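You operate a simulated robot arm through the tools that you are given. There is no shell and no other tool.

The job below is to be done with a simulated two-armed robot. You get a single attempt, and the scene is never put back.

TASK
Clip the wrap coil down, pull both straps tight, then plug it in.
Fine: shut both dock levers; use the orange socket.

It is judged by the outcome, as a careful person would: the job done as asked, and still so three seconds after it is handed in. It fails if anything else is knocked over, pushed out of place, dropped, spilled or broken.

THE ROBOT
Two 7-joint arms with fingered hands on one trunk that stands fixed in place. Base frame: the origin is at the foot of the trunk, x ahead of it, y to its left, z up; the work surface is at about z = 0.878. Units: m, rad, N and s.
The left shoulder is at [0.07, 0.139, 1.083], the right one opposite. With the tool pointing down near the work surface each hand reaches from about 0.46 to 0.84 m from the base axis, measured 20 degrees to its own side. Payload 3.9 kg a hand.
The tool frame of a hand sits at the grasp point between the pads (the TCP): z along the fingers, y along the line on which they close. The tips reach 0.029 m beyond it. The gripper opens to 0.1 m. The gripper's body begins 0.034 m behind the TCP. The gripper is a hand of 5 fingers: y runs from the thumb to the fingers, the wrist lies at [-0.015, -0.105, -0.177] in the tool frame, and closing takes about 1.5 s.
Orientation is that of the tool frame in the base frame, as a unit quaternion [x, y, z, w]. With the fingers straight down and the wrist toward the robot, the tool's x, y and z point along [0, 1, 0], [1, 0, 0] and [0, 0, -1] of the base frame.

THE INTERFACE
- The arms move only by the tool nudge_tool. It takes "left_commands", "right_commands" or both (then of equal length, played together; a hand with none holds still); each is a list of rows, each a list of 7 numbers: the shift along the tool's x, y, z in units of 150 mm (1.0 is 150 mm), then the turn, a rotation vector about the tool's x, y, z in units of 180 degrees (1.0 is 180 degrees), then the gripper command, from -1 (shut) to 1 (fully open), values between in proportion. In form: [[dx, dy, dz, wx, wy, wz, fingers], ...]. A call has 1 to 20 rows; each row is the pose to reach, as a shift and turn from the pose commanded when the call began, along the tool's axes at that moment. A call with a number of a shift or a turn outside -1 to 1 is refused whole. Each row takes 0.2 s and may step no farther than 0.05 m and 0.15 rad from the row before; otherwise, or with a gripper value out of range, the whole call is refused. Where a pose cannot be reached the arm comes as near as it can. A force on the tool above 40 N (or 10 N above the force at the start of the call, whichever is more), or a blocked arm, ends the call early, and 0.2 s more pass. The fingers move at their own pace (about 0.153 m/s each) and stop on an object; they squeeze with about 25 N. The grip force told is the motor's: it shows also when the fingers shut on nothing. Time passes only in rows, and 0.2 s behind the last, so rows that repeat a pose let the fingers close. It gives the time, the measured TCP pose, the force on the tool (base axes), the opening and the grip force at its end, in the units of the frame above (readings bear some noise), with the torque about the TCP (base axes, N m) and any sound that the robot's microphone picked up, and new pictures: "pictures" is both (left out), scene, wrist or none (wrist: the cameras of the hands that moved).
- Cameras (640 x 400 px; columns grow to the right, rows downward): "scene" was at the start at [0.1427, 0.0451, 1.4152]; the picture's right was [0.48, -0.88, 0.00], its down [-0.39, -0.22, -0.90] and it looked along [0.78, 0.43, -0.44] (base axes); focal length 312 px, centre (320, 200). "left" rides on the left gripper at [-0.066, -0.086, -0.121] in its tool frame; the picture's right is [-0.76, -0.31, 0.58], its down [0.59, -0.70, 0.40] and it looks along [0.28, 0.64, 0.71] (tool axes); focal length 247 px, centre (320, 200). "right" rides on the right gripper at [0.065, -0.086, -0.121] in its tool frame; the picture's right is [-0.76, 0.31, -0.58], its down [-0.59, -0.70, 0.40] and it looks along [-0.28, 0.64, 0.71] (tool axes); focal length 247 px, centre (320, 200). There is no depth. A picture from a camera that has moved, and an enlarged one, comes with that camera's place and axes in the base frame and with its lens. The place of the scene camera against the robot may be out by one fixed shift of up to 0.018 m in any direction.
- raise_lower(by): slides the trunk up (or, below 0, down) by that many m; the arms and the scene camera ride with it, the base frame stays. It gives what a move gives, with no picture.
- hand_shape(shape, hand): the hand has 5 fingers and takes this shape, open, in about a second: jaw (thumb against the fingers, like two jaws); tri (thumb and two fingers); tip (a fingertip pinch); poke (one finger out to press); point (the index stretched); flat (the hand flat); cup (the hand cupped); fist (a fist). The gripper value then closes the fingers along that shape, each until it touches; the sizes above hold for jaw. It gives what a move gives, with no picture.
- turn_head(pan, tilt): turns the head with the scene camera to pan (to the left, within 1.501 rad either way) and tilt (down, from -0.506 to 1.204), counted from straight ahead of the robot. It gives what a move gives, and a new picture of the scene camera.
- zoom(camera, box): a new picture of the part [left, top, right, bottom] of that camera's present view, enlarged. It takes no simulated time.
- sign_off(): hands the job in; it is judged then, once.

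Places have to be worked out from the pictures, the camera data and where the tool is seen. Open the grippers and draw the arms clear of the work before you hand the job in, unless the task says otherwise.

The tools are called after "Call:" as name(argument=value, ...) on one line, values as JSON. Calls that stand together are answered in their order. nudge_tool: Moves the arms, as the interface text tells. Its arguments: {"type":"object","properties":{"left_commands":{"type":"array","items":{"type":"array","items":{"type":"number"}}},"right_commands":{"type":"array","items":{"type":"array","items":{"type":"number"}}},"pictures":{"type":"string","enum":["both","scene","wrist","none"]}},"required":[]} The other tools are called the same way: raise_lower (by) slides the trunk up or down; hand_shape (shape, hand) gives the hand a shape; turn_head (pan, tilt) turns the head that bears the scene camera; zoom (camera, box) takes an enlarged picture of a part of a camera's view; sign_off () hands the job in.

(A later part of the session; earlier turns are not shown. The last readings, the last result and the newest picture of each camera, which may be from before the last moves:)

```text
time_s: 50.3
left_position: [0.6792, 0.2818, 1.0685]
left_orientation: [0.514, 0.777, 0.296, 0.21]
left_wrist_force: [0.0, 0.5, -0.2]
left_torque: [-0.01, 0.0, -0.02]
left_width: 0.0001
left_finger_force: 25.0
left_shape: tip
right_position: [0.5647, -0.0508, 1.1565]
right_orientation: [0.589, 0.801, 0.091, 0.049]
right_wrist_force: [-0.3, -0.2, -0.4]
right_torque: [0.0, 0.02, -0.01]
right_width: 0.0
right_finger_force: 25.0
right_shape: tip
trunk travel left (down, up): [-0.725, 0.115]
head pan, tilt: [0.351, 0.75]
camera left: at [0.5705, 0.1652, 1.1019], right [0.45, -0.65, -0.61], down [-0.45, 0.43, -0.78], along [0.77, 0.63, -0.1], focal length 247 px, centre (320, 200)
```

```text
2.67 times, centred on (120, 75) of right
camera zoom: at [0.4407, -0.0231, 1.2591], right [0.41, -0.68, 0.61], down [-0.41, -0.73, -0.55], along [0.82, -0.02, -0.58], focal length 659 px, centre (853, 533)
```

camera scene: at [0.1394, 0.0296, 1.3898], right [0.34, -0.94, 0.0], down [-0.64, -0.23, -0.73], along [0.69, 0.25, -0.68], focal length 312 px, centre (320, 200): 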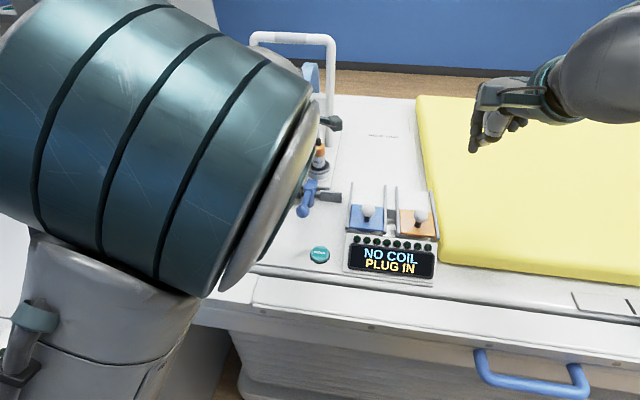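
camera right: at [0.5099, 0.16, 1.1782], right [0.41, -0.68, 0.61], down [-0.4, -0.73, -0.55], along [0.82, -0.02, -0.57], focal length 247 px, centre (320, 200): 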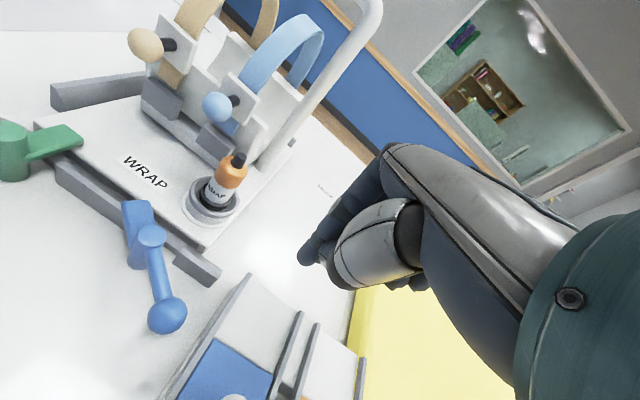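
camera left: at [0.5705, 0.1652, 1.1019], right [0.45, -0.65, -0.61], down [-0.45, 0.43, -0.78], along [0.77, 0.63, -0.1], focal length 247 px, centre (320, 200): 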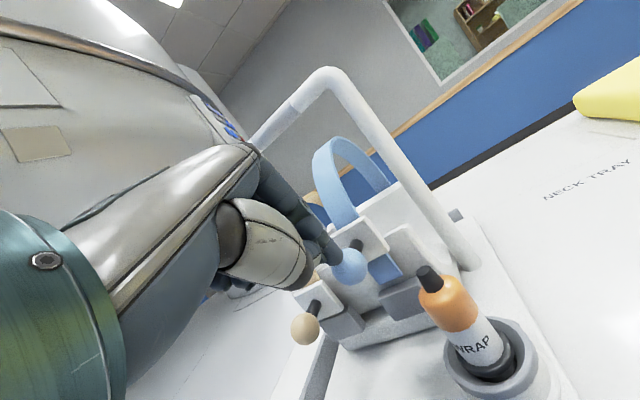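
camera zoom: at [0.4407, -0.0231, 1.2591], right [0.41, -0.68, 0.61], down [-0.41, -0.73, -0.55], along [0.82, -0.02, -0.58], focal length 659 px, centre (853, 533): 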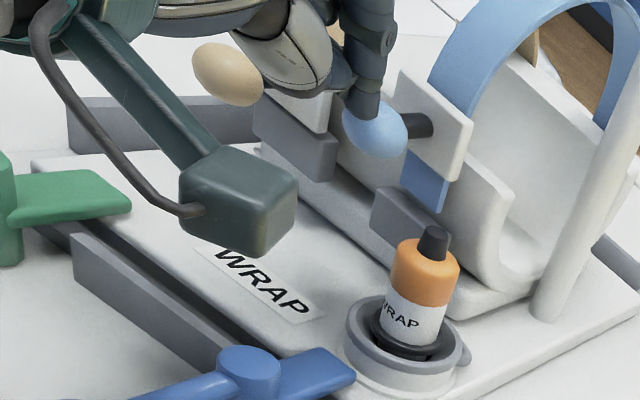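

The index tip rests on top of the blue ball. I press down steadily in 5 mm steps.

Call:
nudge_tool(left_commands=[[0, -0.022, 0.025, 0, 0, 0, -1], [0, -0.045, 0.049, 0, 0, 0, -1], [0, -0.067, 0.074, 0, 0, 0, -1], [0, -0.09, 0.098, 0, 0, 0, -1]], pictures="wrist")

Call:
zoom(camera="left", box=[240, 180, 500, 350])

Call:
zoom(camera="right", box=[0, 0, 240, 150])

```text
time_s: 51.3
left_position: [0.68, 0.2807, 1.0463]
left_orientation: [0.515, 0.777, 0.295, 0.208]
left_wrist_force: [-0.2, -0.3, 1.0]
left_torque: [0.0, 0.0, 0.0]
left_width: 0.0
left_finger_force: 24.5
left_shape: tip
right_position: [0.5647, -0.0502, 1.1566]
right_orientation: [0.589, 0.801, 0.09, 0.05]
right_wrist_force: [0.5, 0.1, 0.2]
right_torque: [0.01, -0.01, -0.01]
right_width: 0.0002
right_finger_force: 24.8
right_shape: tip
trunk travel left (down, up): [-0.725, 0.115]
head pan, tilt: [0.351, 0.75]
camera left: at [0.5707, 0.1649, 1.0802], right [0.45, -0.65, -0.62], down [-0.45, 0.43, -0.78], along [0.77, 0.63, -0.1], focal length 247 px, centre (320, 200)
```

left: 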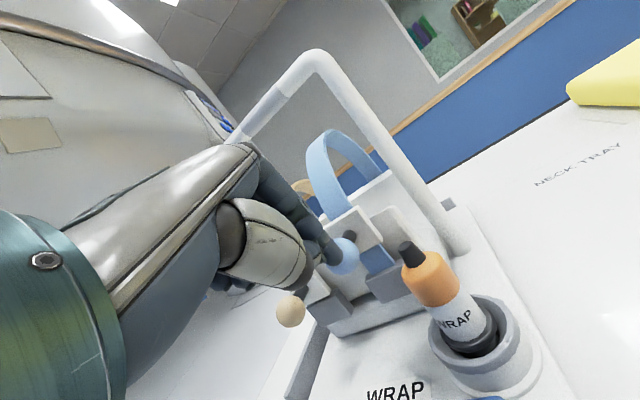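

```text
2.35 times, centred on (370, 265) of left
camera zoom: at [0.5707, 0.1649, 1.0802], right [0.45, -0.65, -0.62], down [-0.45, 0.43, -0.78], along [0.77, 0.63, -0.1], focal length 581 px, centre (202, 47)
```

zoom: 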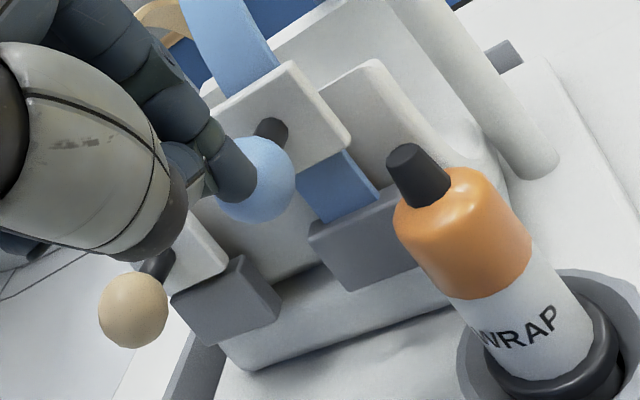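

```text
2.67 times, centred on (120, 75) of right
camera zoom: at [0.4409, -0.023, 1.259], right [0.41, -0.68, 0.61], down [-0.41, -0.73, -0.55], along [0.82, -0.02, -0.58], focal length 659 px, centre (853, 533)
```

zoom: 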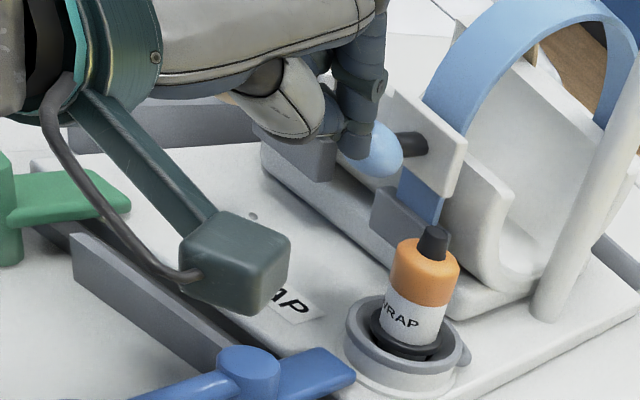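

The ball is coming down, but the tip bears on its robotward side and could slip. I lift slightly, shift about 9 mm forward onto the top of the ball, and press on.

Call:
nudge_tool(left_commands=[[0, 0.036, -0.039, 0, 0, 0, -1], [0, 0.083, 0.004, 0, 0, 0, -1], [0, 0.048, 0.043, 0, 0, 0, -1], [0, 0.026, 0.068, 0, 0, 0, -1], [0, 0.003, 0.092, 0, 0, 0, -1]], pictures="wrist")

Call:
zoom(camera="left", box=[240, 180, 500, 350])

Call:
zoom(camera="right", box=[0, 0, 240, 150])

```text
time_s: 52.5
left_position: [0.6878, 0.28, 1.0281]
left_orientation: [0.522, 0.774, 0.3, 0.196]
left_wrist_force: [0.1, -0.4, 0.3]
left_torque: [0.02, 0.02, 0.02]
left_width: 0.0002
left_finger_force: 24.6
left_shape: tip
right_position: [0.5648, -0.0502, 1.1568]
right_orientation: [0.589, 0.802, 0.09, 0.049]
right_wrist_force: [-0.3, -0.1, 0.6]
right_torque: [0.0, 0.01, 0.0]
right_width: 0.0
right_finger_force: 25.2
right_shape: tip
trunk travel left (down, up): [-0.725, 0.115]
head pan, tilt: [0.351, 0.75]
camera left: at [0.5786, 0.1651, 1.0617], right [0.43, -0.64, -0.64], down [-0.46, 0.46, -0.76], along [0.78, 0.62, -0.1], focal length 247 px, centre (320, 200)
```

left: 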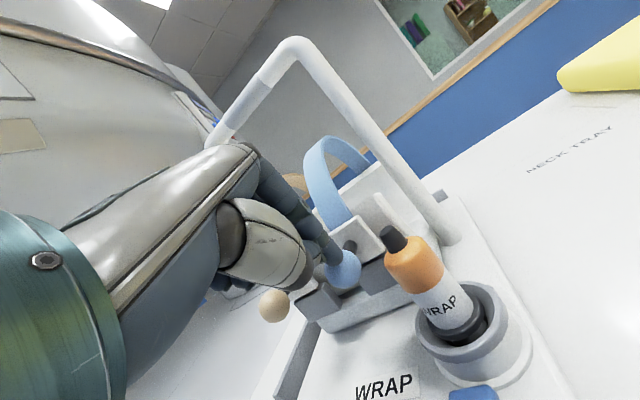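

```text
2.35 times, centred on (370, 265) of left
camera zoom: at [0.5786, 0.1651, 1.0617], right [0.43, -0.64, -0.64], down [-0.46, 0.46, -0.76], along [0.78, 0.62, -0.1], focal length 581 px, centre (202, 47)
```

zoom: 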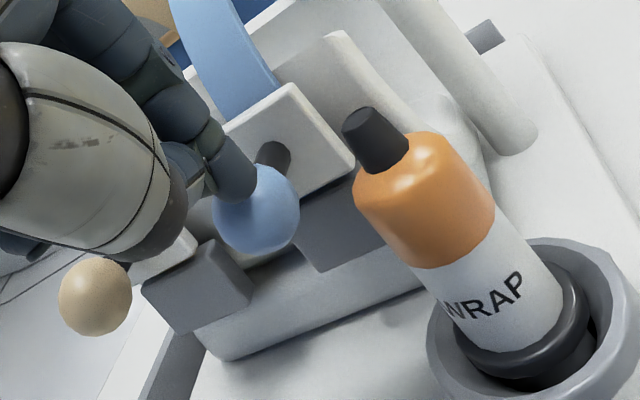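

```text
2.67 times, centred on (120, 75) of right
camera zoom: at [0.4408, -0.023, 1.2591], right [0.41, -0.68, 0.61], down [-0.41, -0.73, -0.55], along [0.82, -0.02, -0.58], focal length 659 px, centre (853, 533)
```

zoom: 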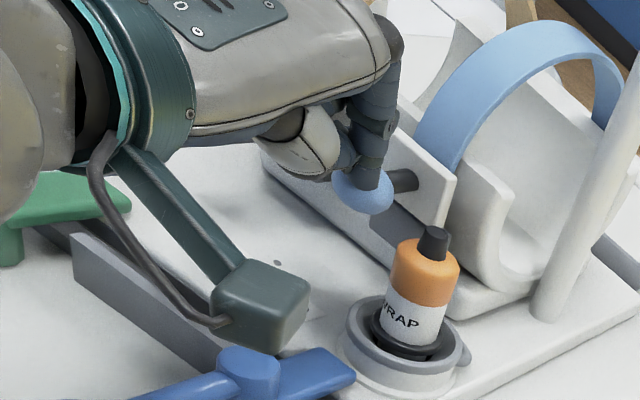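

Almost there: the blue plate is just above its block. I press on until the stop is felt.

Call:
nudge_tool(left_commands=[[0, -0.018, 0.02, 0, 0, 0, -1], [0, -0.036, 0.039, 0, 0, 0, -1], [0, -0.054, 0.059, 0, 0, 0, -1], [0, -0.054, 0.059, 0, 0, 0, -1]], pictures="wrist")

Call:
zoom(camera="left", box=[240, 180, 500, 350])

Call:
zoom(camera="right", box=[0, 0, 240, 150])

```text
time_s: 53.5
left_position: [0.6878, 0.2782, 1.0185]
left_orientation: [0.523, 0.772, 0.303, 0.199]
left_wrist_force: [0.1, 0.2, 9.5]
left_torque: [0.12, -0.19, 0.02]
left_width: 0.0
left_finger_force: 25.2
left_shape: tip
right_position: [0.5623, -0.0509, 1.157]
right_orientation: [0.589, 0.802, 0.092, 0.05]
right_wrist_force: [0.5, -1.1, -0.2]
right_torque: [0.02, 0.01, 0.01]
right_width: 0.0
right_finger_force: 25.2
right_shape: tip
trunk travel left (down, up): [-0.725, 0.115]
head pan, tilt: [0.351, 0.75]
camera left: at [0.5769, 0.1631, 1.0516], right [0.43, -0.63, -0.64], down [-0.45, 0.46, -0.76], along [0.78, 0.62, -0.09], focal length 247 px, centre (320, 200)
```

left: 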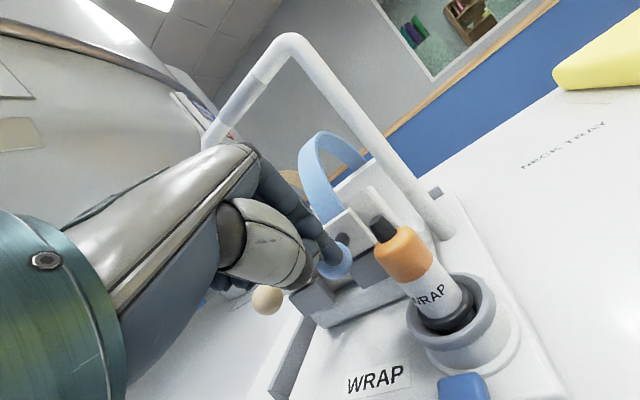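

```text
2.35 times, centred on (370, 265) of left
camera zoom: at [0.5769, 0.1631, 1.0516], right [0.43, -0.63, -0.64], down [-0.45, 0.46, -0.76], along [0.78, 0.62, -0.09], focal length 581 px, centre (202, 47)
```

zoom: 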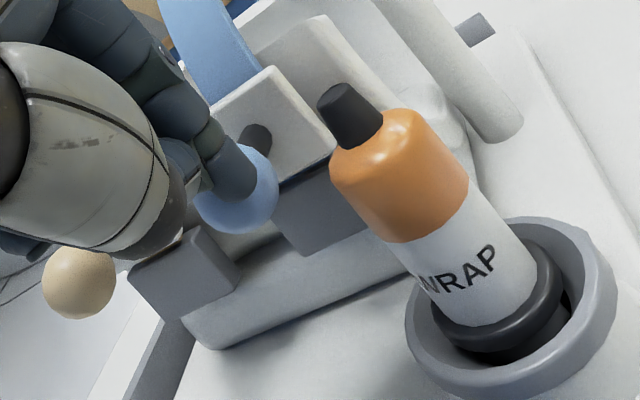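

```text
2.67 times, centred on (120, 75) of right
camera zoom: at [0.4389, -0.0235, 1.2599], right [0.41, -0.68, 0.61], down [-0.41, -0.73, -0.55], along [0.82, -0.02, -0.57], focal length 659 px, centre (853, 533)
```

zoom: 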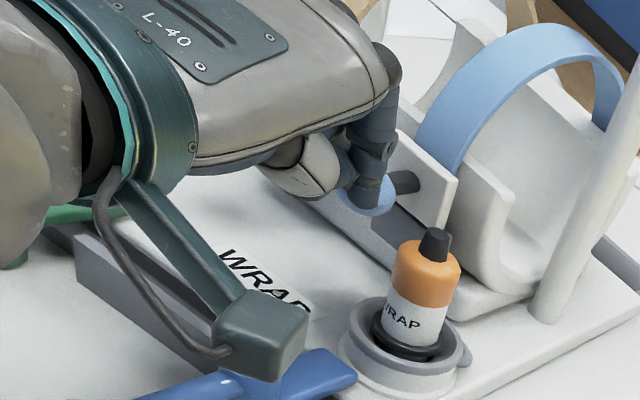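

The blue plate is on its block (9.5 N). I press a touch more, then lift off and draw back to check that both hold.

Call:
nudge_tool(left_commands=[[0, -0.018, 0.02, 0, 0, 0, -1], [0, -0.018, 0.02, 0, 0, 0, -1], [0, 0.1, -0.1, 0, 0, 0, -1], [0, 0.224, -0.246, 0, 0, 0, -1], [0, 0.4, -0.44, 0, 0, 0, -1], [0.1, 0.36, -0.68, 0, 0, 0, -1], [0.2, 0.173, -0.925, 0, 0, 0, -1]], pictures="both")

Call:
zoom(camera="left", box=[300, 180, 560, 350])

Call:
zoom(camera="right", box=[0, 0, 240, 150])

```text
time_s: 55.1
left_position: [0.613, 0.284, 1.1365]
left_orientation: [0.519, 0.776, 0.293, 0.205]
left_wrist_force: [-0.2, -0.2, 0.7]
left_torque: [-0.01, -0.01, 0.0]
left_width: 0.0002
left_finger_force: 24.6
left_shape: tip
left hand out of reach, approached as far as the arm can: row 7
right_position: [0.5626, -0.0506, 1.1573]
right_orientation: [0.589, 0.801, 0.091, 0.05]
right_wrist_force: [-0.2, -0.2, 0.9]
right_torque: [-0.01, -0.04, 0.02]
right_width: 0.0
right_finger_force: 25.0
right_shape: tip
trunk travel left (down, up): [-0.725, 0.115]
head pan, tilt: [0.351, 0.75]
camera scene: at [0.1384, 0.0283, 1.3899], right [0.34, -0.94, 0.0], down [-0.64, -0.23, -0.73], along [0.69, 0.25, -0.68], focal length 312 px, centre (320, 200)
camera left: at [0.5036, 0.1693, 1.1716], right [0.44, -0.65, -0.62], down [-0.46, 0.44, -0.77], along [0.78, 0.62, -0.11], focal length 247 px, centre (320, 200)
```

scene: 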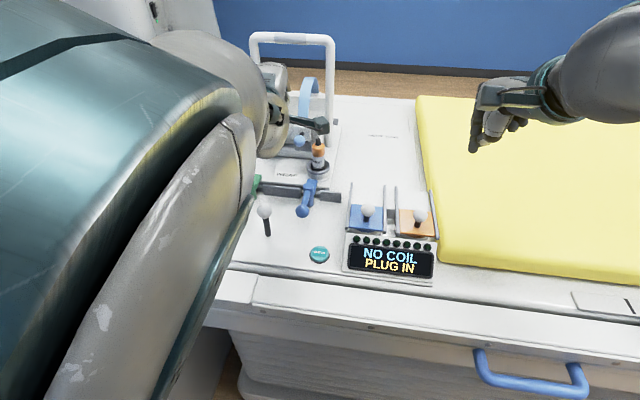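
left: 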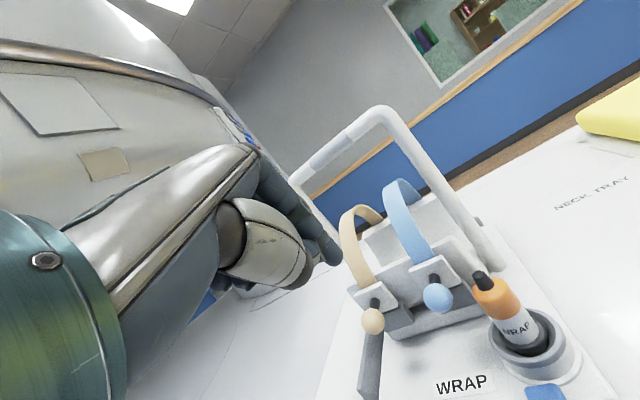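

```text
2.35 times, centred on (430, 265) of left
camera zoom: at [0.5036, 0.1693, 1.1716], right [0.44, -0.65, -0.62], down [-0.46, 0.44, -0.77], along [0.78, 0.62, -0.11], focal length 581 px, centre (61, 47)
```

zoom: 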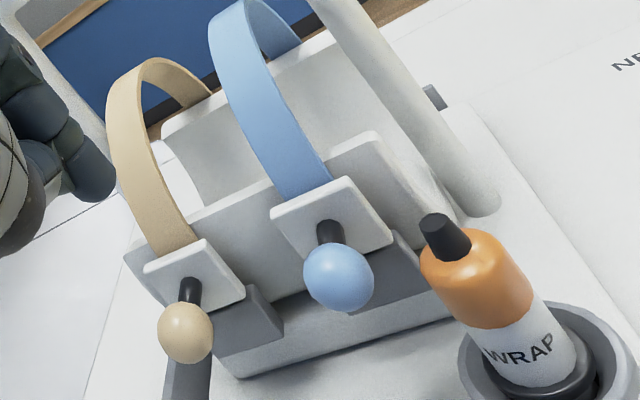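

```text
2.67 times, centred on (120, 75) of right
camera zoom: at [0.4388, -0.0238, 1.2599], right [0.41, -0.68, 0.61], down [-0.4, -0.73, -0.55], along [0.82, -0.02, -0.57], focal length 659 px, centre (853, 533)
```

zoom: 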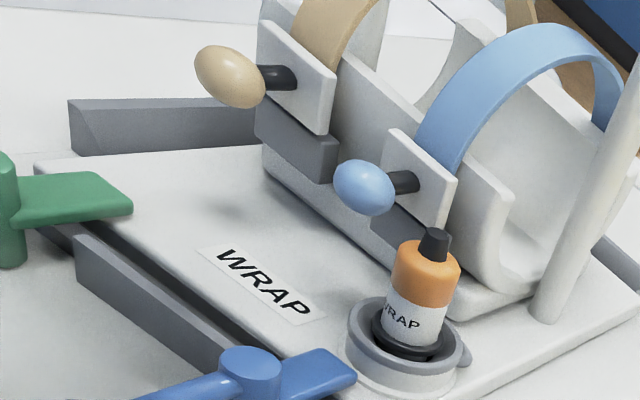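

Both straps hold tight and the board is in place. Next the orange cover: I look at the console closely with the right wrist camera and the scene camera.

Call:
zoom(camera="right", box=[60, 140, 300, 340])

Call:
zoom(camera="scene", box=[330, 170, 460, 260])

Call:
zoom(camera="right", box=[0, 0, 640, 400])

```text
2.00 times, centred on (180, 240) of right
camera zoom: at [0.4388, -0.0238, 1.2599], right [0.41, -0.68, 0.61], down [-0.4, -0.73, -0.55], along [0.82, -0.02, -0.57], focal length 494 px, centre (600, 120)
```

zoom: 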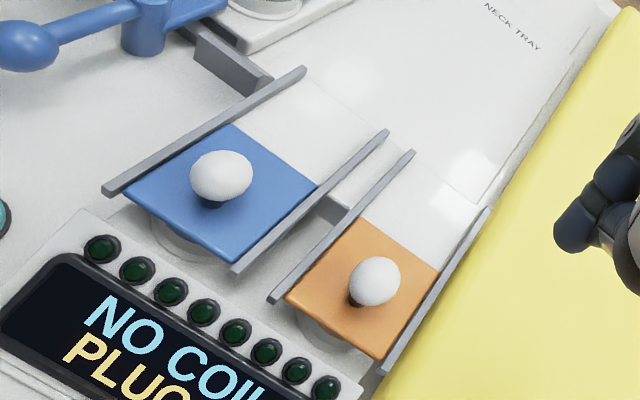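

```text
4.44 times, centred on (395, 215) of scene
camera zoom: at [0.1384, 0.0283, 1.3899], right [0.34, -0.94, 0.0], down [-0.64, -0.23, -0.73], along [0.69, 0.25, -0.68], focal length 1387 px, centre (-13, 133)
```

zoom: 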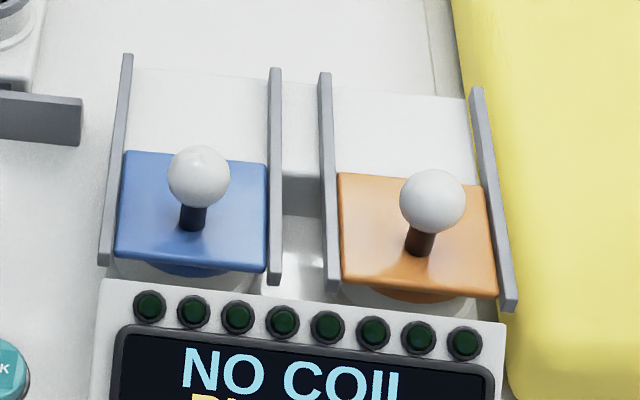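

```text
1.00 times, centred on (320, 200) of right (not enlarged: the box is as wide or as high as the picture)
camera zoom: at [0.4388, -0.0238, 1.2599], right [0.41, -0.68, 0.61], down [-0.4, -0.73, -0.55], along [0.82, -0.02, -0.57], focal length 247 px, centre (320, 200)
```

zoom: 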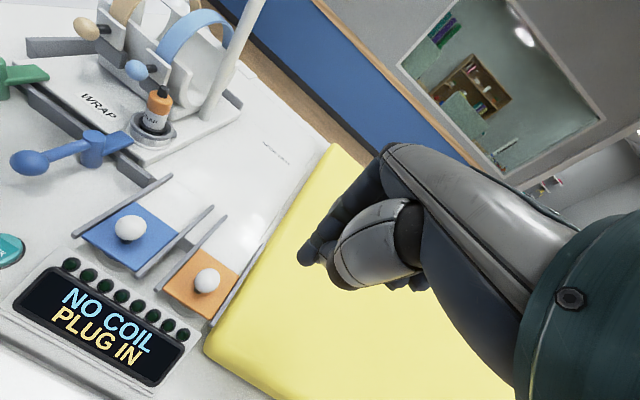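

Triangulating with the earlier left-wrist views, the orange cover's knob is near (0.583, -0.009, 0.963), cover top about 0.931. I bring the right prod down in front of it, on the robot side, stopping a bit high to check.

Call:
nudge_tool(right_commands=[[0.12, -0.09, 0.15, 0, 0, 0, -1], [0.236, -0.169, 0.312, 0, 0, 0, -1], [0.228, -0.22, 0.57, 0, 0, 0, -1], [0.219, -0.278, 0.833, 0, 0, 0, -1], [0.219, -0.278, 0.833, 0, 0, 0, -1]], pictures="both")

Call:
zoom(camera="scene", box=[330, 140, 490, 280])

Call:
zoom(camera="right", box=[140, 160, 420, 360])

```text
time_s: 56.3
left_position: [0.6143, 0.2835, 1.1346]
left_orientation: [0.519, 0.777, 0.293, 0.203]
left_wrist_force: [-0.2, -0.5, 0.4]
left_torque: [0.0, -0.01, 0.03]
left_width: 0.0
left_finger_force: 25.4
left_shape: tip
right_position: [0.5401, -0.0226, 1.0249]
right_orientation: [0.589, 0.801, 0.091, 0.049]
right_wrist_force: [0.7, 0.5, -1.1]
right_torque: [0.0, 0.01, 0.03]
right_width: 0.0
right_finger_force: 25.1
right_shape: tip
trunk travel left (down, up): [-0.725, 0.115]
head pan, tilt: [0.351, 0.75]
camera scene: at [0.1403, 0.0281, 1.3897], right [0.34, -0.94, 0.0], down [-0.64, -0.23, -0.73], along [0.69, 0.25, -0.68], focal length 312 px, centre (320, 200)
camera right: at [0.4163, 0.0051, 1.1274], right [0.41, -0.68, 0.61], down [-0.41, -0.73, -0.55], along [0.82, -0.02, -0.57], focal length 247 px, centre (320, 200)
```

scene: 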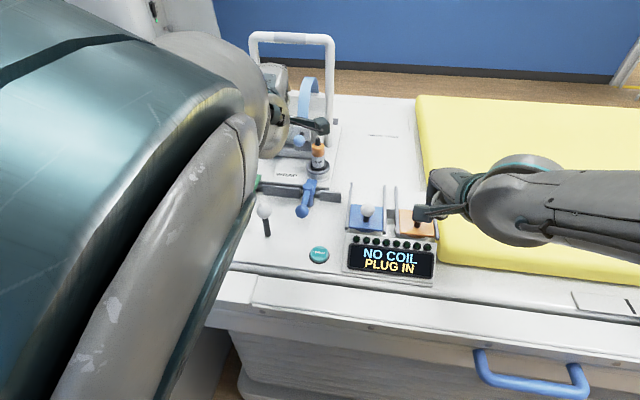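
right: 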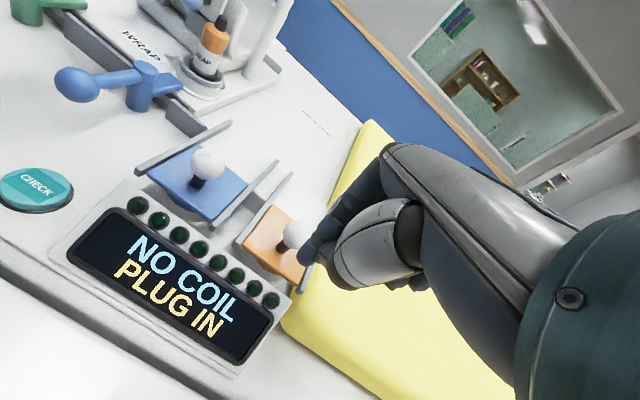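

```text
2.86 times, centred on (410, 210) of scene
camera zoom: at [0.1403, 0.0281, 1.3897], right [0.34, -0.94, 0.0], down [-0.64, -0.23, -0.73], along [0.69, 0.25, -0.68], focal length 891 px, centre (63, 171)
```

zoom: 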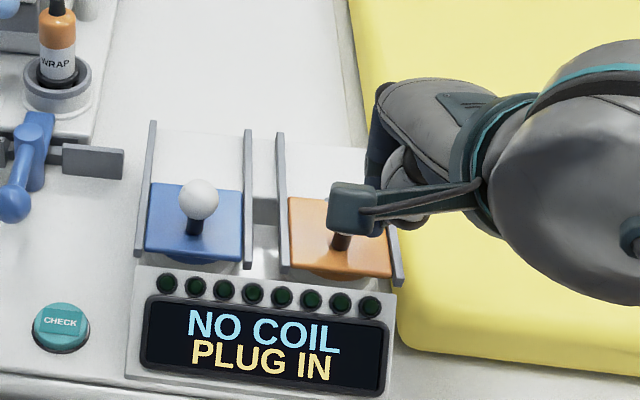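

```text
2.00 times, centred on (280, 260) of right
camera zoom: at [0.4163, 0.0051, 1.1274], right [0.41, -0.68, 0.61], down [-0.41, -0.73, -0.55], along [0.82, -0.02, -0.57], focal length 494 px, centre (400, 80)
```

zoom: 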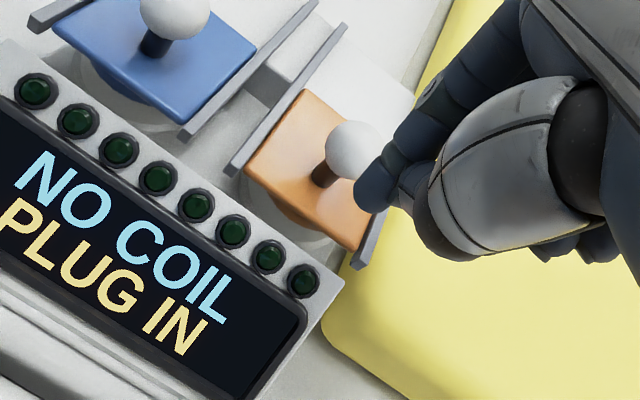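

The knob resolves to (0.582, -0.0075, 0.964), ahead of the prod. I lower the tip to z≈0.95 and start pushing the knob forward along the rails.

Call:
nudge_tool(right_commands=[[0.01, -0.034, 0.152, 0, 0, 0, -1], [0.02, -0.068, 0.304, 0, 0, 0, -1], [0.02, -0.068, 0.304, 0, 0, 0, -1]], pictures="wrist")

Call:
zoom(camera="right", box=[140, 160, 420, 360])

```text
time_s: 57.1
left_position: [0.6145, 0.2857, 1.134]
left_orientation: [0.519, 0.777, 0.293, 0.202]
left_wrist_force: [0.1, 0.1, 0.1]
left_torque: [0.03, -0.04, -0.01]
left_width: 0.0
left_finger_force: 25.0
left_shape: tip
right_position: [0.536, -0.017, 0.9786]
right_orientation: [0.59, 0.801, 0.091, 0.049]
right_wrist_force: [-0.3, 0.1, -0.1]
right_torque: [-0.01, 0.0, 0.02]
right_width: 0.0
right_finger_force: 25.0
right_shape: tip
trunk travel left (down, up): [-0.725, 0.115]
head pan, tilt: [0.351, 0.75]
camera right: at [0.4129, 0.0104, 1.0819], right [0.41, -0.68, 0.61], down [-0.41, -0.73, -0.55], along [0.82, -0.02, -0.58], focal length 247 px, centre (320, 200)
```

right: 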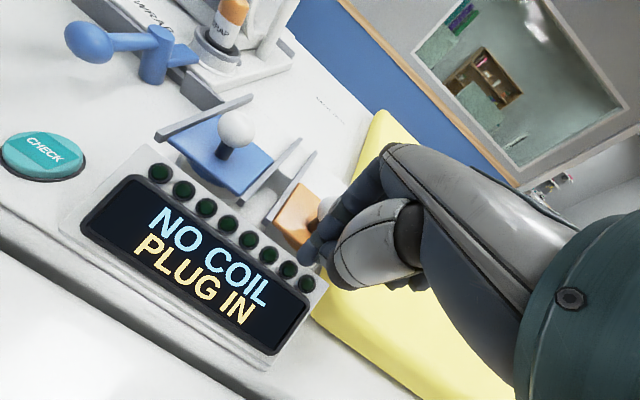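

```text
2.00 times, centred on (280, 260) of right
camera zoom: at [0.4129, 0.0104, 1.0819], right [0.41, -0.68, 0.61], down [-0.41, -0.73, -0.55], along [0.82, -0.02, -0.58], focal length 494 px, centre (400, 80)
```

zoom: 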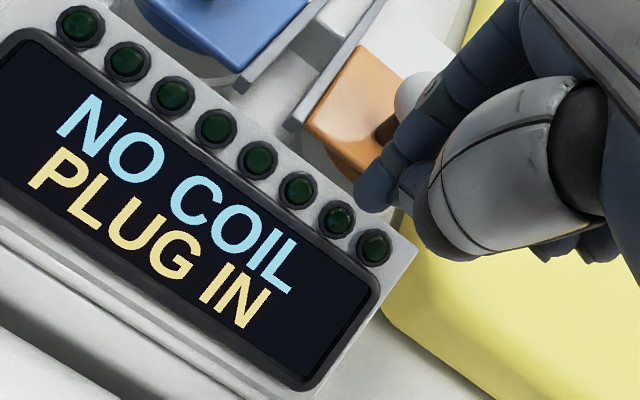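

The tip sits just in front of the knob at z≈0.95. I push forward along the rail direction.

Call:
nudge_tool(right_commands=[[-0.011, 0.097, 0.02, 0, 0, 0, -1], [-0.022, 0.194, 0.04, 0, 0, 0, -1], [-0.033, 0.292, 0.06, 0, 0, 0, -1], [-0.043, 0.389, 0.08, 0, 0, 0, -1], [-0.054, 0.486, 0.1, 0, 0, 0, -1]], pictures="both")

Call:
zoom(camera="scene", box=[330, 140, 490, 280])

Call:
zoom(camera="right", box=[140, 160, 420, 360])

```text
time_s: 58.3
left_position: [0.6162, 0.2849, 1.1348]
left_orientation: [0.52, 0.776, 0.293, 0.203]
left_wrist_force: [0.2, -0.7, -0.1]
left_torque: [-0.01, 0.05, -0.02]
left_width: 0.0
left_finger_force: 24.9
left_shape: tip
right_position: [0.6104, 0.0001, 0.9804]
right_orientation: [0.59, 0.801, 0.09, 0.049]
right_wrist_force: [0.7, 0.6, -0.3]
right_torque: [-0.02, -0.04, 0.0]
right_width: 0.0
right_finger_force: 24.8
right_shape: tip
trunk travel left (down, up): [-0.725, 0.115]
head pan, tilt: [0.351, 0.75]
camera scene: at [0.1411, 0.0292, 1.3896], right [0.34, -0.94, 0.0], down [-0.64, -0.23, -0.73], along [0.69, 0.25, -0.68], focal length 312 px, centre (320, 200)
camera right: at [0.4866, 0.0266, 1.0823], right [0.41, -0.68, 0.61], down [-0.41, -0.73, -0.55], along [0.82, -0.02, -0.58], focal length 247 px, centre (320, 200)
```

scene: 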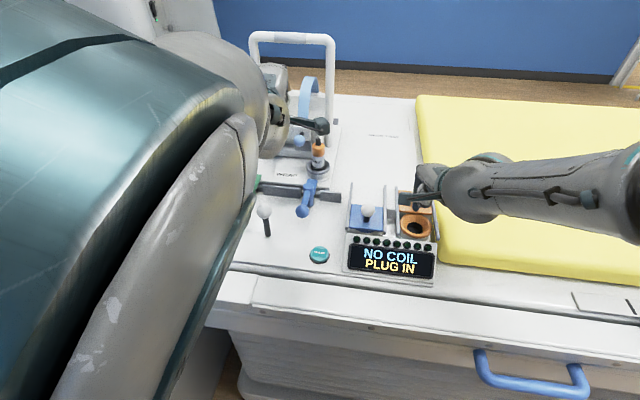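
right: 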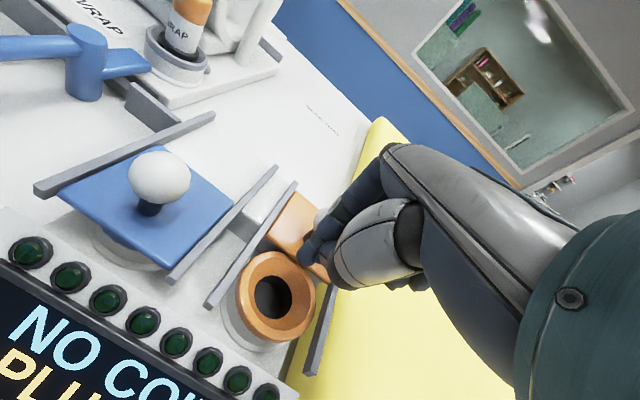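

```text
2.86 times, centred on (410, 210) of scene
camera zoom: at [0.1411, 0.0292, 1.3896], right [0.34, -0.94, 0.0], down [-0.64, -0.23, -0.73], along [0.69, 0.25, -0.68], focal length 891 px, centre (63, 171)
```

zoom: 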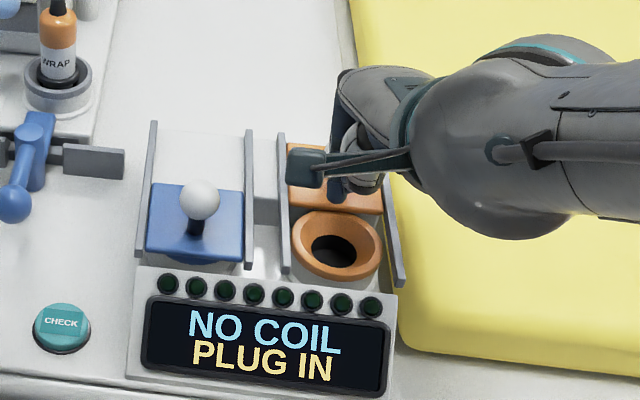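

```text
2.00 times, centred on (280, 260) of right
camera zoom: at [0.4866, 0.0266, 1.0823], right [0.41, -0.68, 0.61], down [-0.41, -0.73, -0.55], along [0.82, -0.02, -0.58], focal length 494 px, centre (400, 80)
```

zoom: 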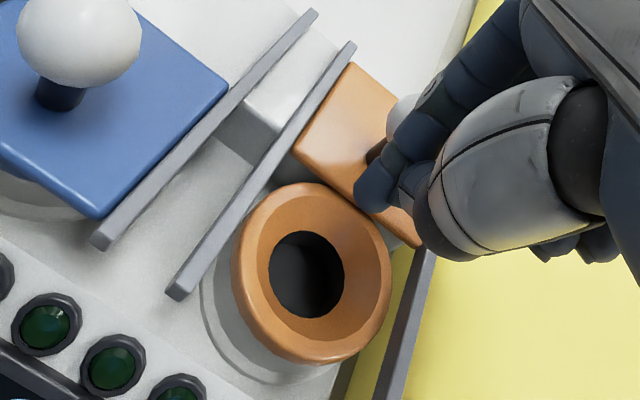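

The cover slid back and the orange funnel socket is fully exposed. I push about 12 mm more for clearance, watching the force.

Call:
nudge_tool(right_commands=[[-0.005, 0.04, 0.008, 0, 0, 0, -1], [-0.009, 0.078, 0.016, 0, 0, 0, -1], [-0.009, 0.078, 0.016, 0, 0, 0, -1]], pictures="wrist")

```text
time_s: 59.1
left_position: [0.6132, 0.2848, 1.135]
left_orientation: [0.52, 0.776, 0.293, 0.203]
left_wrist_force: [0.0, 0.2, -0.4]
left_torque: [0.0, -0.03, -0.04]
left_width: 0.0
left_finger_force: 24.6
left_shape: tip
right_position: [0.6205, 0.0004, 0.9792]
right_orientation: [0.589, 0.801, 0.09, 0.05]
right_wrist_force: [-1.9, -0.5, -0.2]
right_torque: [-0.03, 0.06, 0.04]
right_width: 0.0
right_finger_force: 24.4
right_shape: tip
trunk travel left (down, up): [-0.725, 0.115]
head pan, tilt: [0.351, 0.75]
camera right: at [0.4981, 0.0285, 1.0827], right [0.41, -0.68, 0.61], down [-0.41, -0.73, -0.55], along [0.82, -0.02, -0.57], focal length 247 px, centre (320, 200)
```

right: 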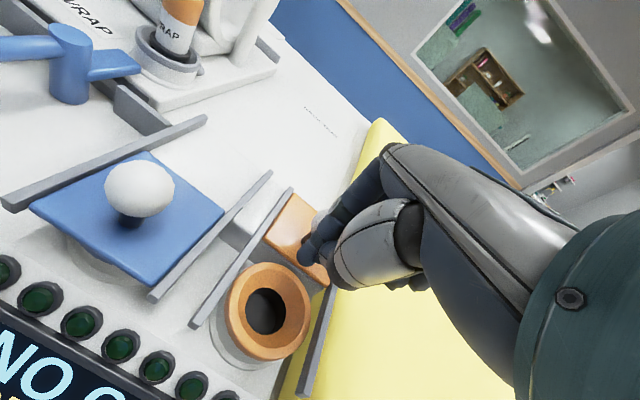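

The socket is clear at about (0.586, -0.004). I back the right prod off the knob, lift it, and take the right arm well away to the right.

Call:
nudge_tool(right_commands=[[0.007, -0.065, -0.013, 0, 0, 0, -1], [0.013, -0.01, -0.26, 0, 0, 0, -1], [0.02, 0.04, -0.5, 0, 0, 0, -1], [0.027, 0.09, -0.74, 0, 0, 0, -1], [0.03, 0.14, -0.977, 0, 0, 0, -1]], pictures="none")

Call:
nudge_tool(right_commands=[[-0.25, -0.12, -0.05, 0, 0, 0, -1], [-0.5, -0.24, -0.1, 0, 0, 0, -1], [-0.75, -0.36, -0.15, 0, 0, 0, -1], [-1.0, -0.5, -0.2, 0, 0, 0, -1]], pictures="scene")

```text
time_s: 60.3
left_position: [0.6139, 0.2832, 1.1347]
left_orientation: [0.52, 0.776, 0.293, 0.203]
left_wrist_force: [-0.6, 0.6, 0.3]
left_torque: [0.0, -0.01, 0.01]
left_width: 0.0
left_finger_force: 25.1
left_shape: tip
right_position: [0.6126, -0.0033, 1.129]
right_orientation: [0.588, 0.802, 0.09, 0.049]
right_wrist_force: [0.9, -0.5, 0.3]
right_torque: [0.0, -0.01, -0.04]
right_width: 0.0001
right_finger_force: 24.5
right_shape: tip
trunk travel left (down, up): [-0.725, 0.115]
head pan, tilt: [0.351, 0.75]
```

```text
time_s: 61.3
left_position: [0.6149, 0.2804, 1.1361]
left_orientation: [0.52, 0.776, 0.295, 0.202]
left_wrist_force: [-0.2, -0.3, 0.3]
left_torque: [0.0, 0.02, 0.03]
left_width: 0.0
left_finger_force: 24.6
left_shape: tip
right_position: [0.5837, -0.1729, 1.138]
right_orientation: [0.589, 0.801, 0.092, 0.049]
right_wrist_force: [-0.5, -0.9, 0.1]
right_torque: [0.06, -0.03, 0.0]
right_width: 0.0001
right_finger_force: 25.0
right_shape: tip
trunk travel left (down, up): [-0.725, 0.115]
head pan, tilt: [0.351, 0.75]
camera scene: at [0.14, 0.0242, 1.3899], right [0.34, -0.94, 0.0], down [-0.64, -0.23, -0.73], along [0.69, 0.25, -0.68], focal length 312 px, centre (320, 200)
```

scene: 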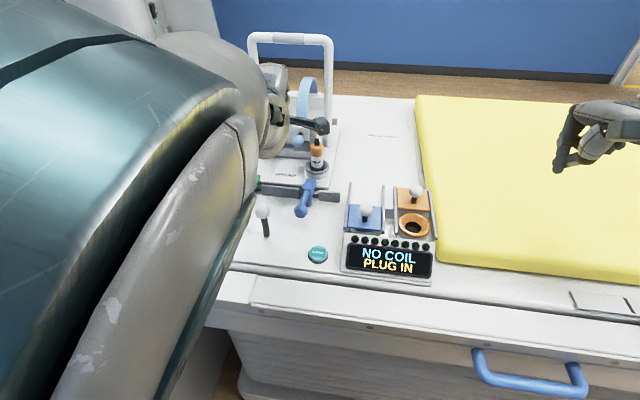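

Both plug and blue ball are pinned down: plug top near (0.698, 0.240, 1.01), blue ball at (0.691, 0.281, 1.006), only about 15 mm apart. The left hand's curled fingers would hit the ball, so the right hand should take the plug; first I draw the left arm away and level it.

Call:
nudge_tool(left_commands=[[0.15, -0.03, -0.1, 0.046, 0, 0, -1], [0.33, -0.06, -0.2, 0.092, 0, 0, -1], [0.52, -0.1, -0.3, 0.138, 0, 0, -1], [0.72, -0.14, -0.42, 0.184, 0, 0, -1], [0.914, -0.177, -0.534, 0.23, 0, 0, -1], [0.914, -0.177, -0.534, 0.23, 0, 0, -1]], pictures="scene")

```text
time_s: 62.7
left_position: [0.4973, 0.3823, 1.177]
left_orientation: [0.559, 0.829, 0.004, 0.006]
left_wrist_force: [0.1, -1.2, -0.1]
left_torque: [0.04, 0.0, -0.01]
left_width: 0.0
left_finger_force: 24.9
left_shape: tip
left hand out of reach, approached as far as the arm can: row 1, 2, 3, 4
right_position: [0.5834, -0.1689, 1.1378]
right_orientation: [0.589, 0.802, 0.091, 0.049]
right_wrist_force: [0.4, 0.5, -0.6]
right_torque: [0.01, -0.01, 0.0]
right_width: 0.0
right_finger_force: 24.5
right_shape: tip
trunk travel left (down, up): [-0.725, 0.115]
head pan, tilt: [0.351, 0.75]
camera scene: at [0.1403, 0.0286, 1.3897], right [0.34, -0.94, 0.0], down [-0.64, -0.23, -0.73], along [0.69, 0.25, -0.68], focal length 312 px, centre (320, 200)
```

scene: 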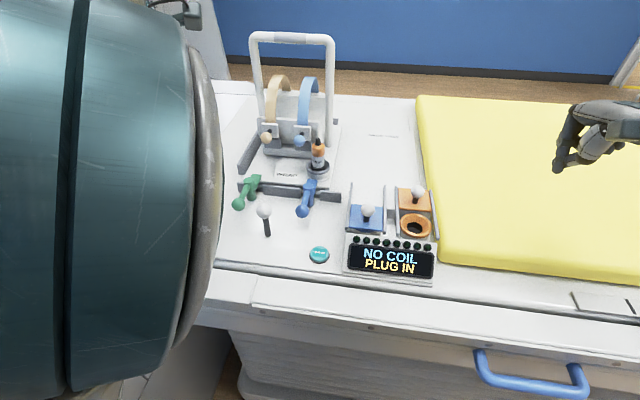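

The left arm is clear and all earlier work holds. I now bring the right hand over toward the plug at a safe height, checking how far its wrist can go.

Call:
nudge_tool(right_commands=[[0.22, 0.14, 0.025, 0, 0, 0, -1], [0.45, 0.28, 0.05, 0, 0, 0, -1], [0.68, 0.42, 0.075, 0, 0, 0, -1], [0.9, 0.55, 0.1, 0, 0, 0, -1]], pictures="none")

Call:
nudge_tool(right_commands=[[0.22, 0.14, 0.025, 0.014, 0.03, 0, -1], [0.45, 0.28, 0.05, 0.028, 0.06, 0, -1], [0.68, 0.42, 0.075, 0.042, 0.09, 0, -1], [0.9, 0.55, 0.1, 0.055, 0.111, 0, -1], [0.9, 0.55, 0.1, 0.055, 0.111, 0, -1]], pictures="both")

```text
time_s: 63.7
left_position: [0.4973, 0.3868, 1.1742]
left_orientation: [0.558, 0.83, 0.0, 0.004]
left_wrist_force: [0.3, 0.3, 0.3]
left_torque: [-0.02, -0.03, -0.01]
left_width: 0.0
left_finger_force: 24.8
left_shape: tip
right_position: [0.6223, -0.0125, 1.1412]
right_orientation: [0.589, 0.802, 0.09, 0.048]
right_wrist_force: [-1.0, 0.3, 0.8]
right_torque: [0.0, 0.01, -0.03]
right_width: 0.0001
right_finger_force: 24.9
right_shape: tip
trunk travel left (down, up): [-0.725, 0.115]
head pan, tilt: [0.351, 0.75]
```

```text
time_s: 64.9
left_position: [0.4956, 0.3827, 1.1764]
left_orientation: [0.558, 0.83, 0.003, 0.005]
left_wrist_force: [0.0, -0.1, 0.8]
left_torque: [0.03, -0.02, 0.0]
left_width: 0.0
left_finger_force: 25.5
left_shape: tip
right_position: [0.66, 0.1388, 1.149]
right_orientation: [0.567, 0.803, 0.122, -0.141]
right_wrist_force: [-1.2, 0.6, 0.8]
right_torque: [-0.01, 0.05, 0.02]
right_width: 0.0
right_finger_force: 24.5
right_shape: tip
trunk travel left (down, up): [-0.725, 0.115]
head pan, tilt: [0.351, 0.75]
camera scene: at [0.1392, 0.0278, 1.3899], right [0.34, -0.94, 0.0], down [-0.64, -0.23, -0.73], along [0.69, 0.25, -0.68], focal length 312 px, centre (320, 200)
camera right: at [0.5672, 0.1244, 1.2814], right [0.58, -0.77, 0.27], down [-0.51, -0.6, -0.61], along [0.63, 0.22, -0.74], focal length 247 px, centre (320, 200)
```

scene: 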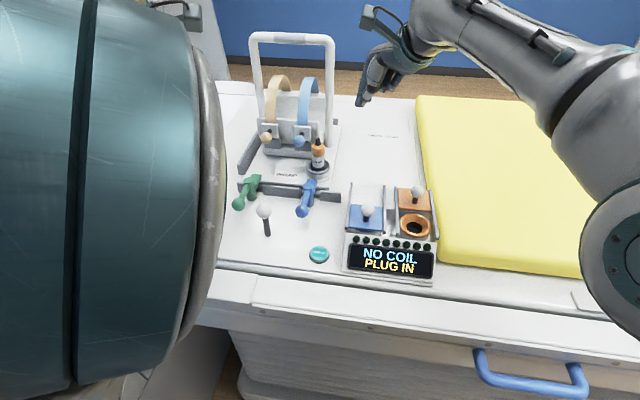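
right: 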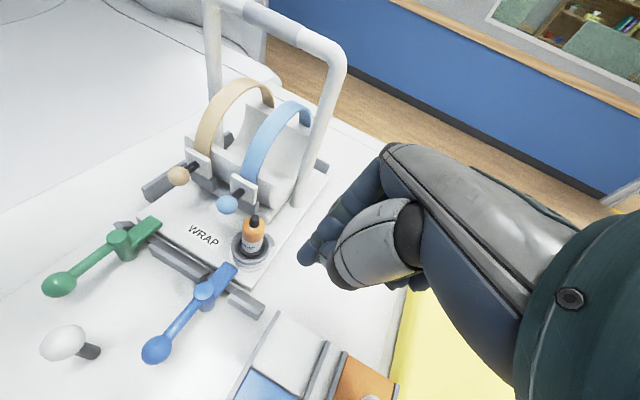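

The right hand reached this pose cleanly with a 21° roll and gives a good view of the plug. I move to hover above the plug and open the pinch to about 60 mm.

Call:
nudge_tool(right_commands=[[0.12, 0.16, 0.17, 0, 0, 0, -1], [0.25, 0.32, 0.34, 0, 0, 0, -1], [0.371, 0.483, 0.45, 0, 0, 0, -0.5], [0.371, 0.483, 0.45, 0, 0, 0, 0.2], [0.371, 0.483, 0.45, 0, 0, 0, 0.2], [0.371, 0.483, 0.45, 0, 0, 0, 0.2]], pictures="both")

Call:
zoom(camera="right", box=[100, 140, 420, 340])

Call:
zoom(camera="scene", box=[240, 80, 400, 200])

Call:
zoom(camera="left", box=[320, 0, 640, 240])

```text
time_s: 66.3
left_position: [0.4959, 0.3836, 1.1751]
left_orientation: [0.558, 0.83, 0.002, 0.005]
left_wrist_force: [0.2, 0.8, -0.5]
left_torque: [0.0, -0.01, -0.01]
left_width: 0.0001
left_finger_force: 24.8
left_shape: tip
right_position: [0.6653, 0.2183, 1.0909]
right_orientation: [0.566, 0.803, 0.122, -0.141]
right_wrist_force: [-1.1, 0.1, -0.3]
right_torque: [0.02, -0.03, 0.0]
right_width: 0.0597
right_finger_force: 0.0
right_shape: tip
right hand out of reach, approached as far as the arm can: row 2, 3, 4, 5, 6
trunk travel left (down, up): [-0.725, 0.115]
head pan, tilt: [0.351, 0.75]
camera scene: at [0.1406, 0.0299, 1.3897], right [0.34, -0.94, 0.0], down [-0.64, -0.23, -0.73], along [0.69, 0.25, -0.68], focal length 312 px, centre (320, 200)
camera right: at [0.5734, 0.2043, 1.2251], right [0.58, -0.77, 0.27], down [-0.51, -0.61, -0.61], along [0.63, 0.22, -0.74], focal length 247 px, centre (320, 200)
```

scene: 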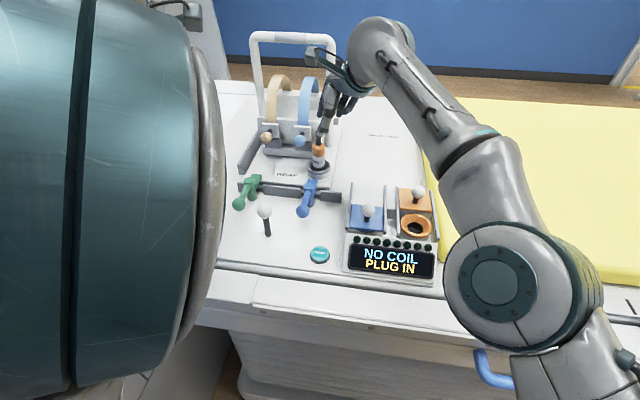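
right: 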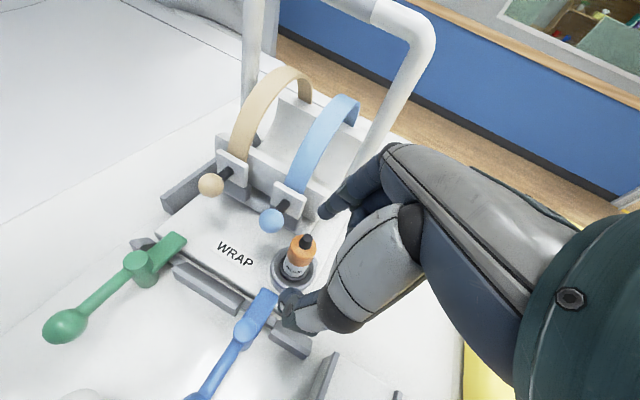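

```text
2.00 times, centred on (260, 240) of right
camera zoom: at [0.5734, 0.2043, 1.2251], right [0.58, -0.77, 0.27], down [-0.51, -0.61, -0.61], along [0.63, 0.22, -0.74], focal length 494 px, centre (440, 120)
```

zoom: 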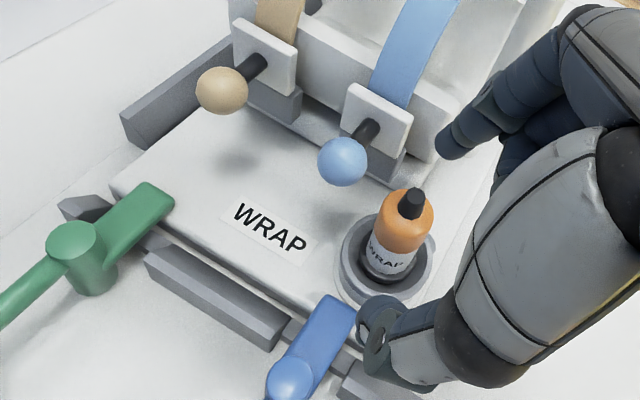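

```text
3.33 times, centred on (320, 140) of scene
camera zoom: at [0.1406, 0.0299, 1.3897], right [0.34, -0.94, 0.0], down [-0.64, -0.23, -0.73], along [0.69, 0.25, -0.68], focal length 1040 px, centre (320, 400)
```

zoom: 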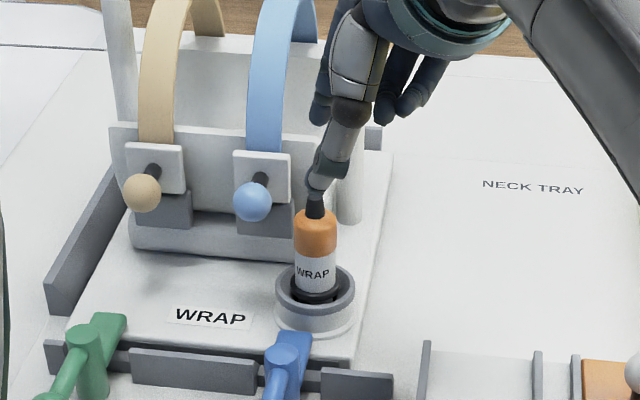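

```text
1.67 times, centred on (480, 120) of left
camera zoom: at [0.4407, 0.2919, 1.2971], right [0.01, -0.82, -0.58], down [-0.87, 0.28, -0.41], along [0.49, 0.5, -0.71], focal length 412 px, centre (53, 333)
```

zoom: 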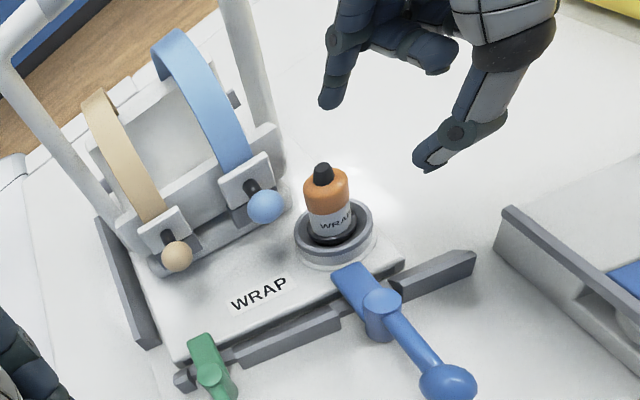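

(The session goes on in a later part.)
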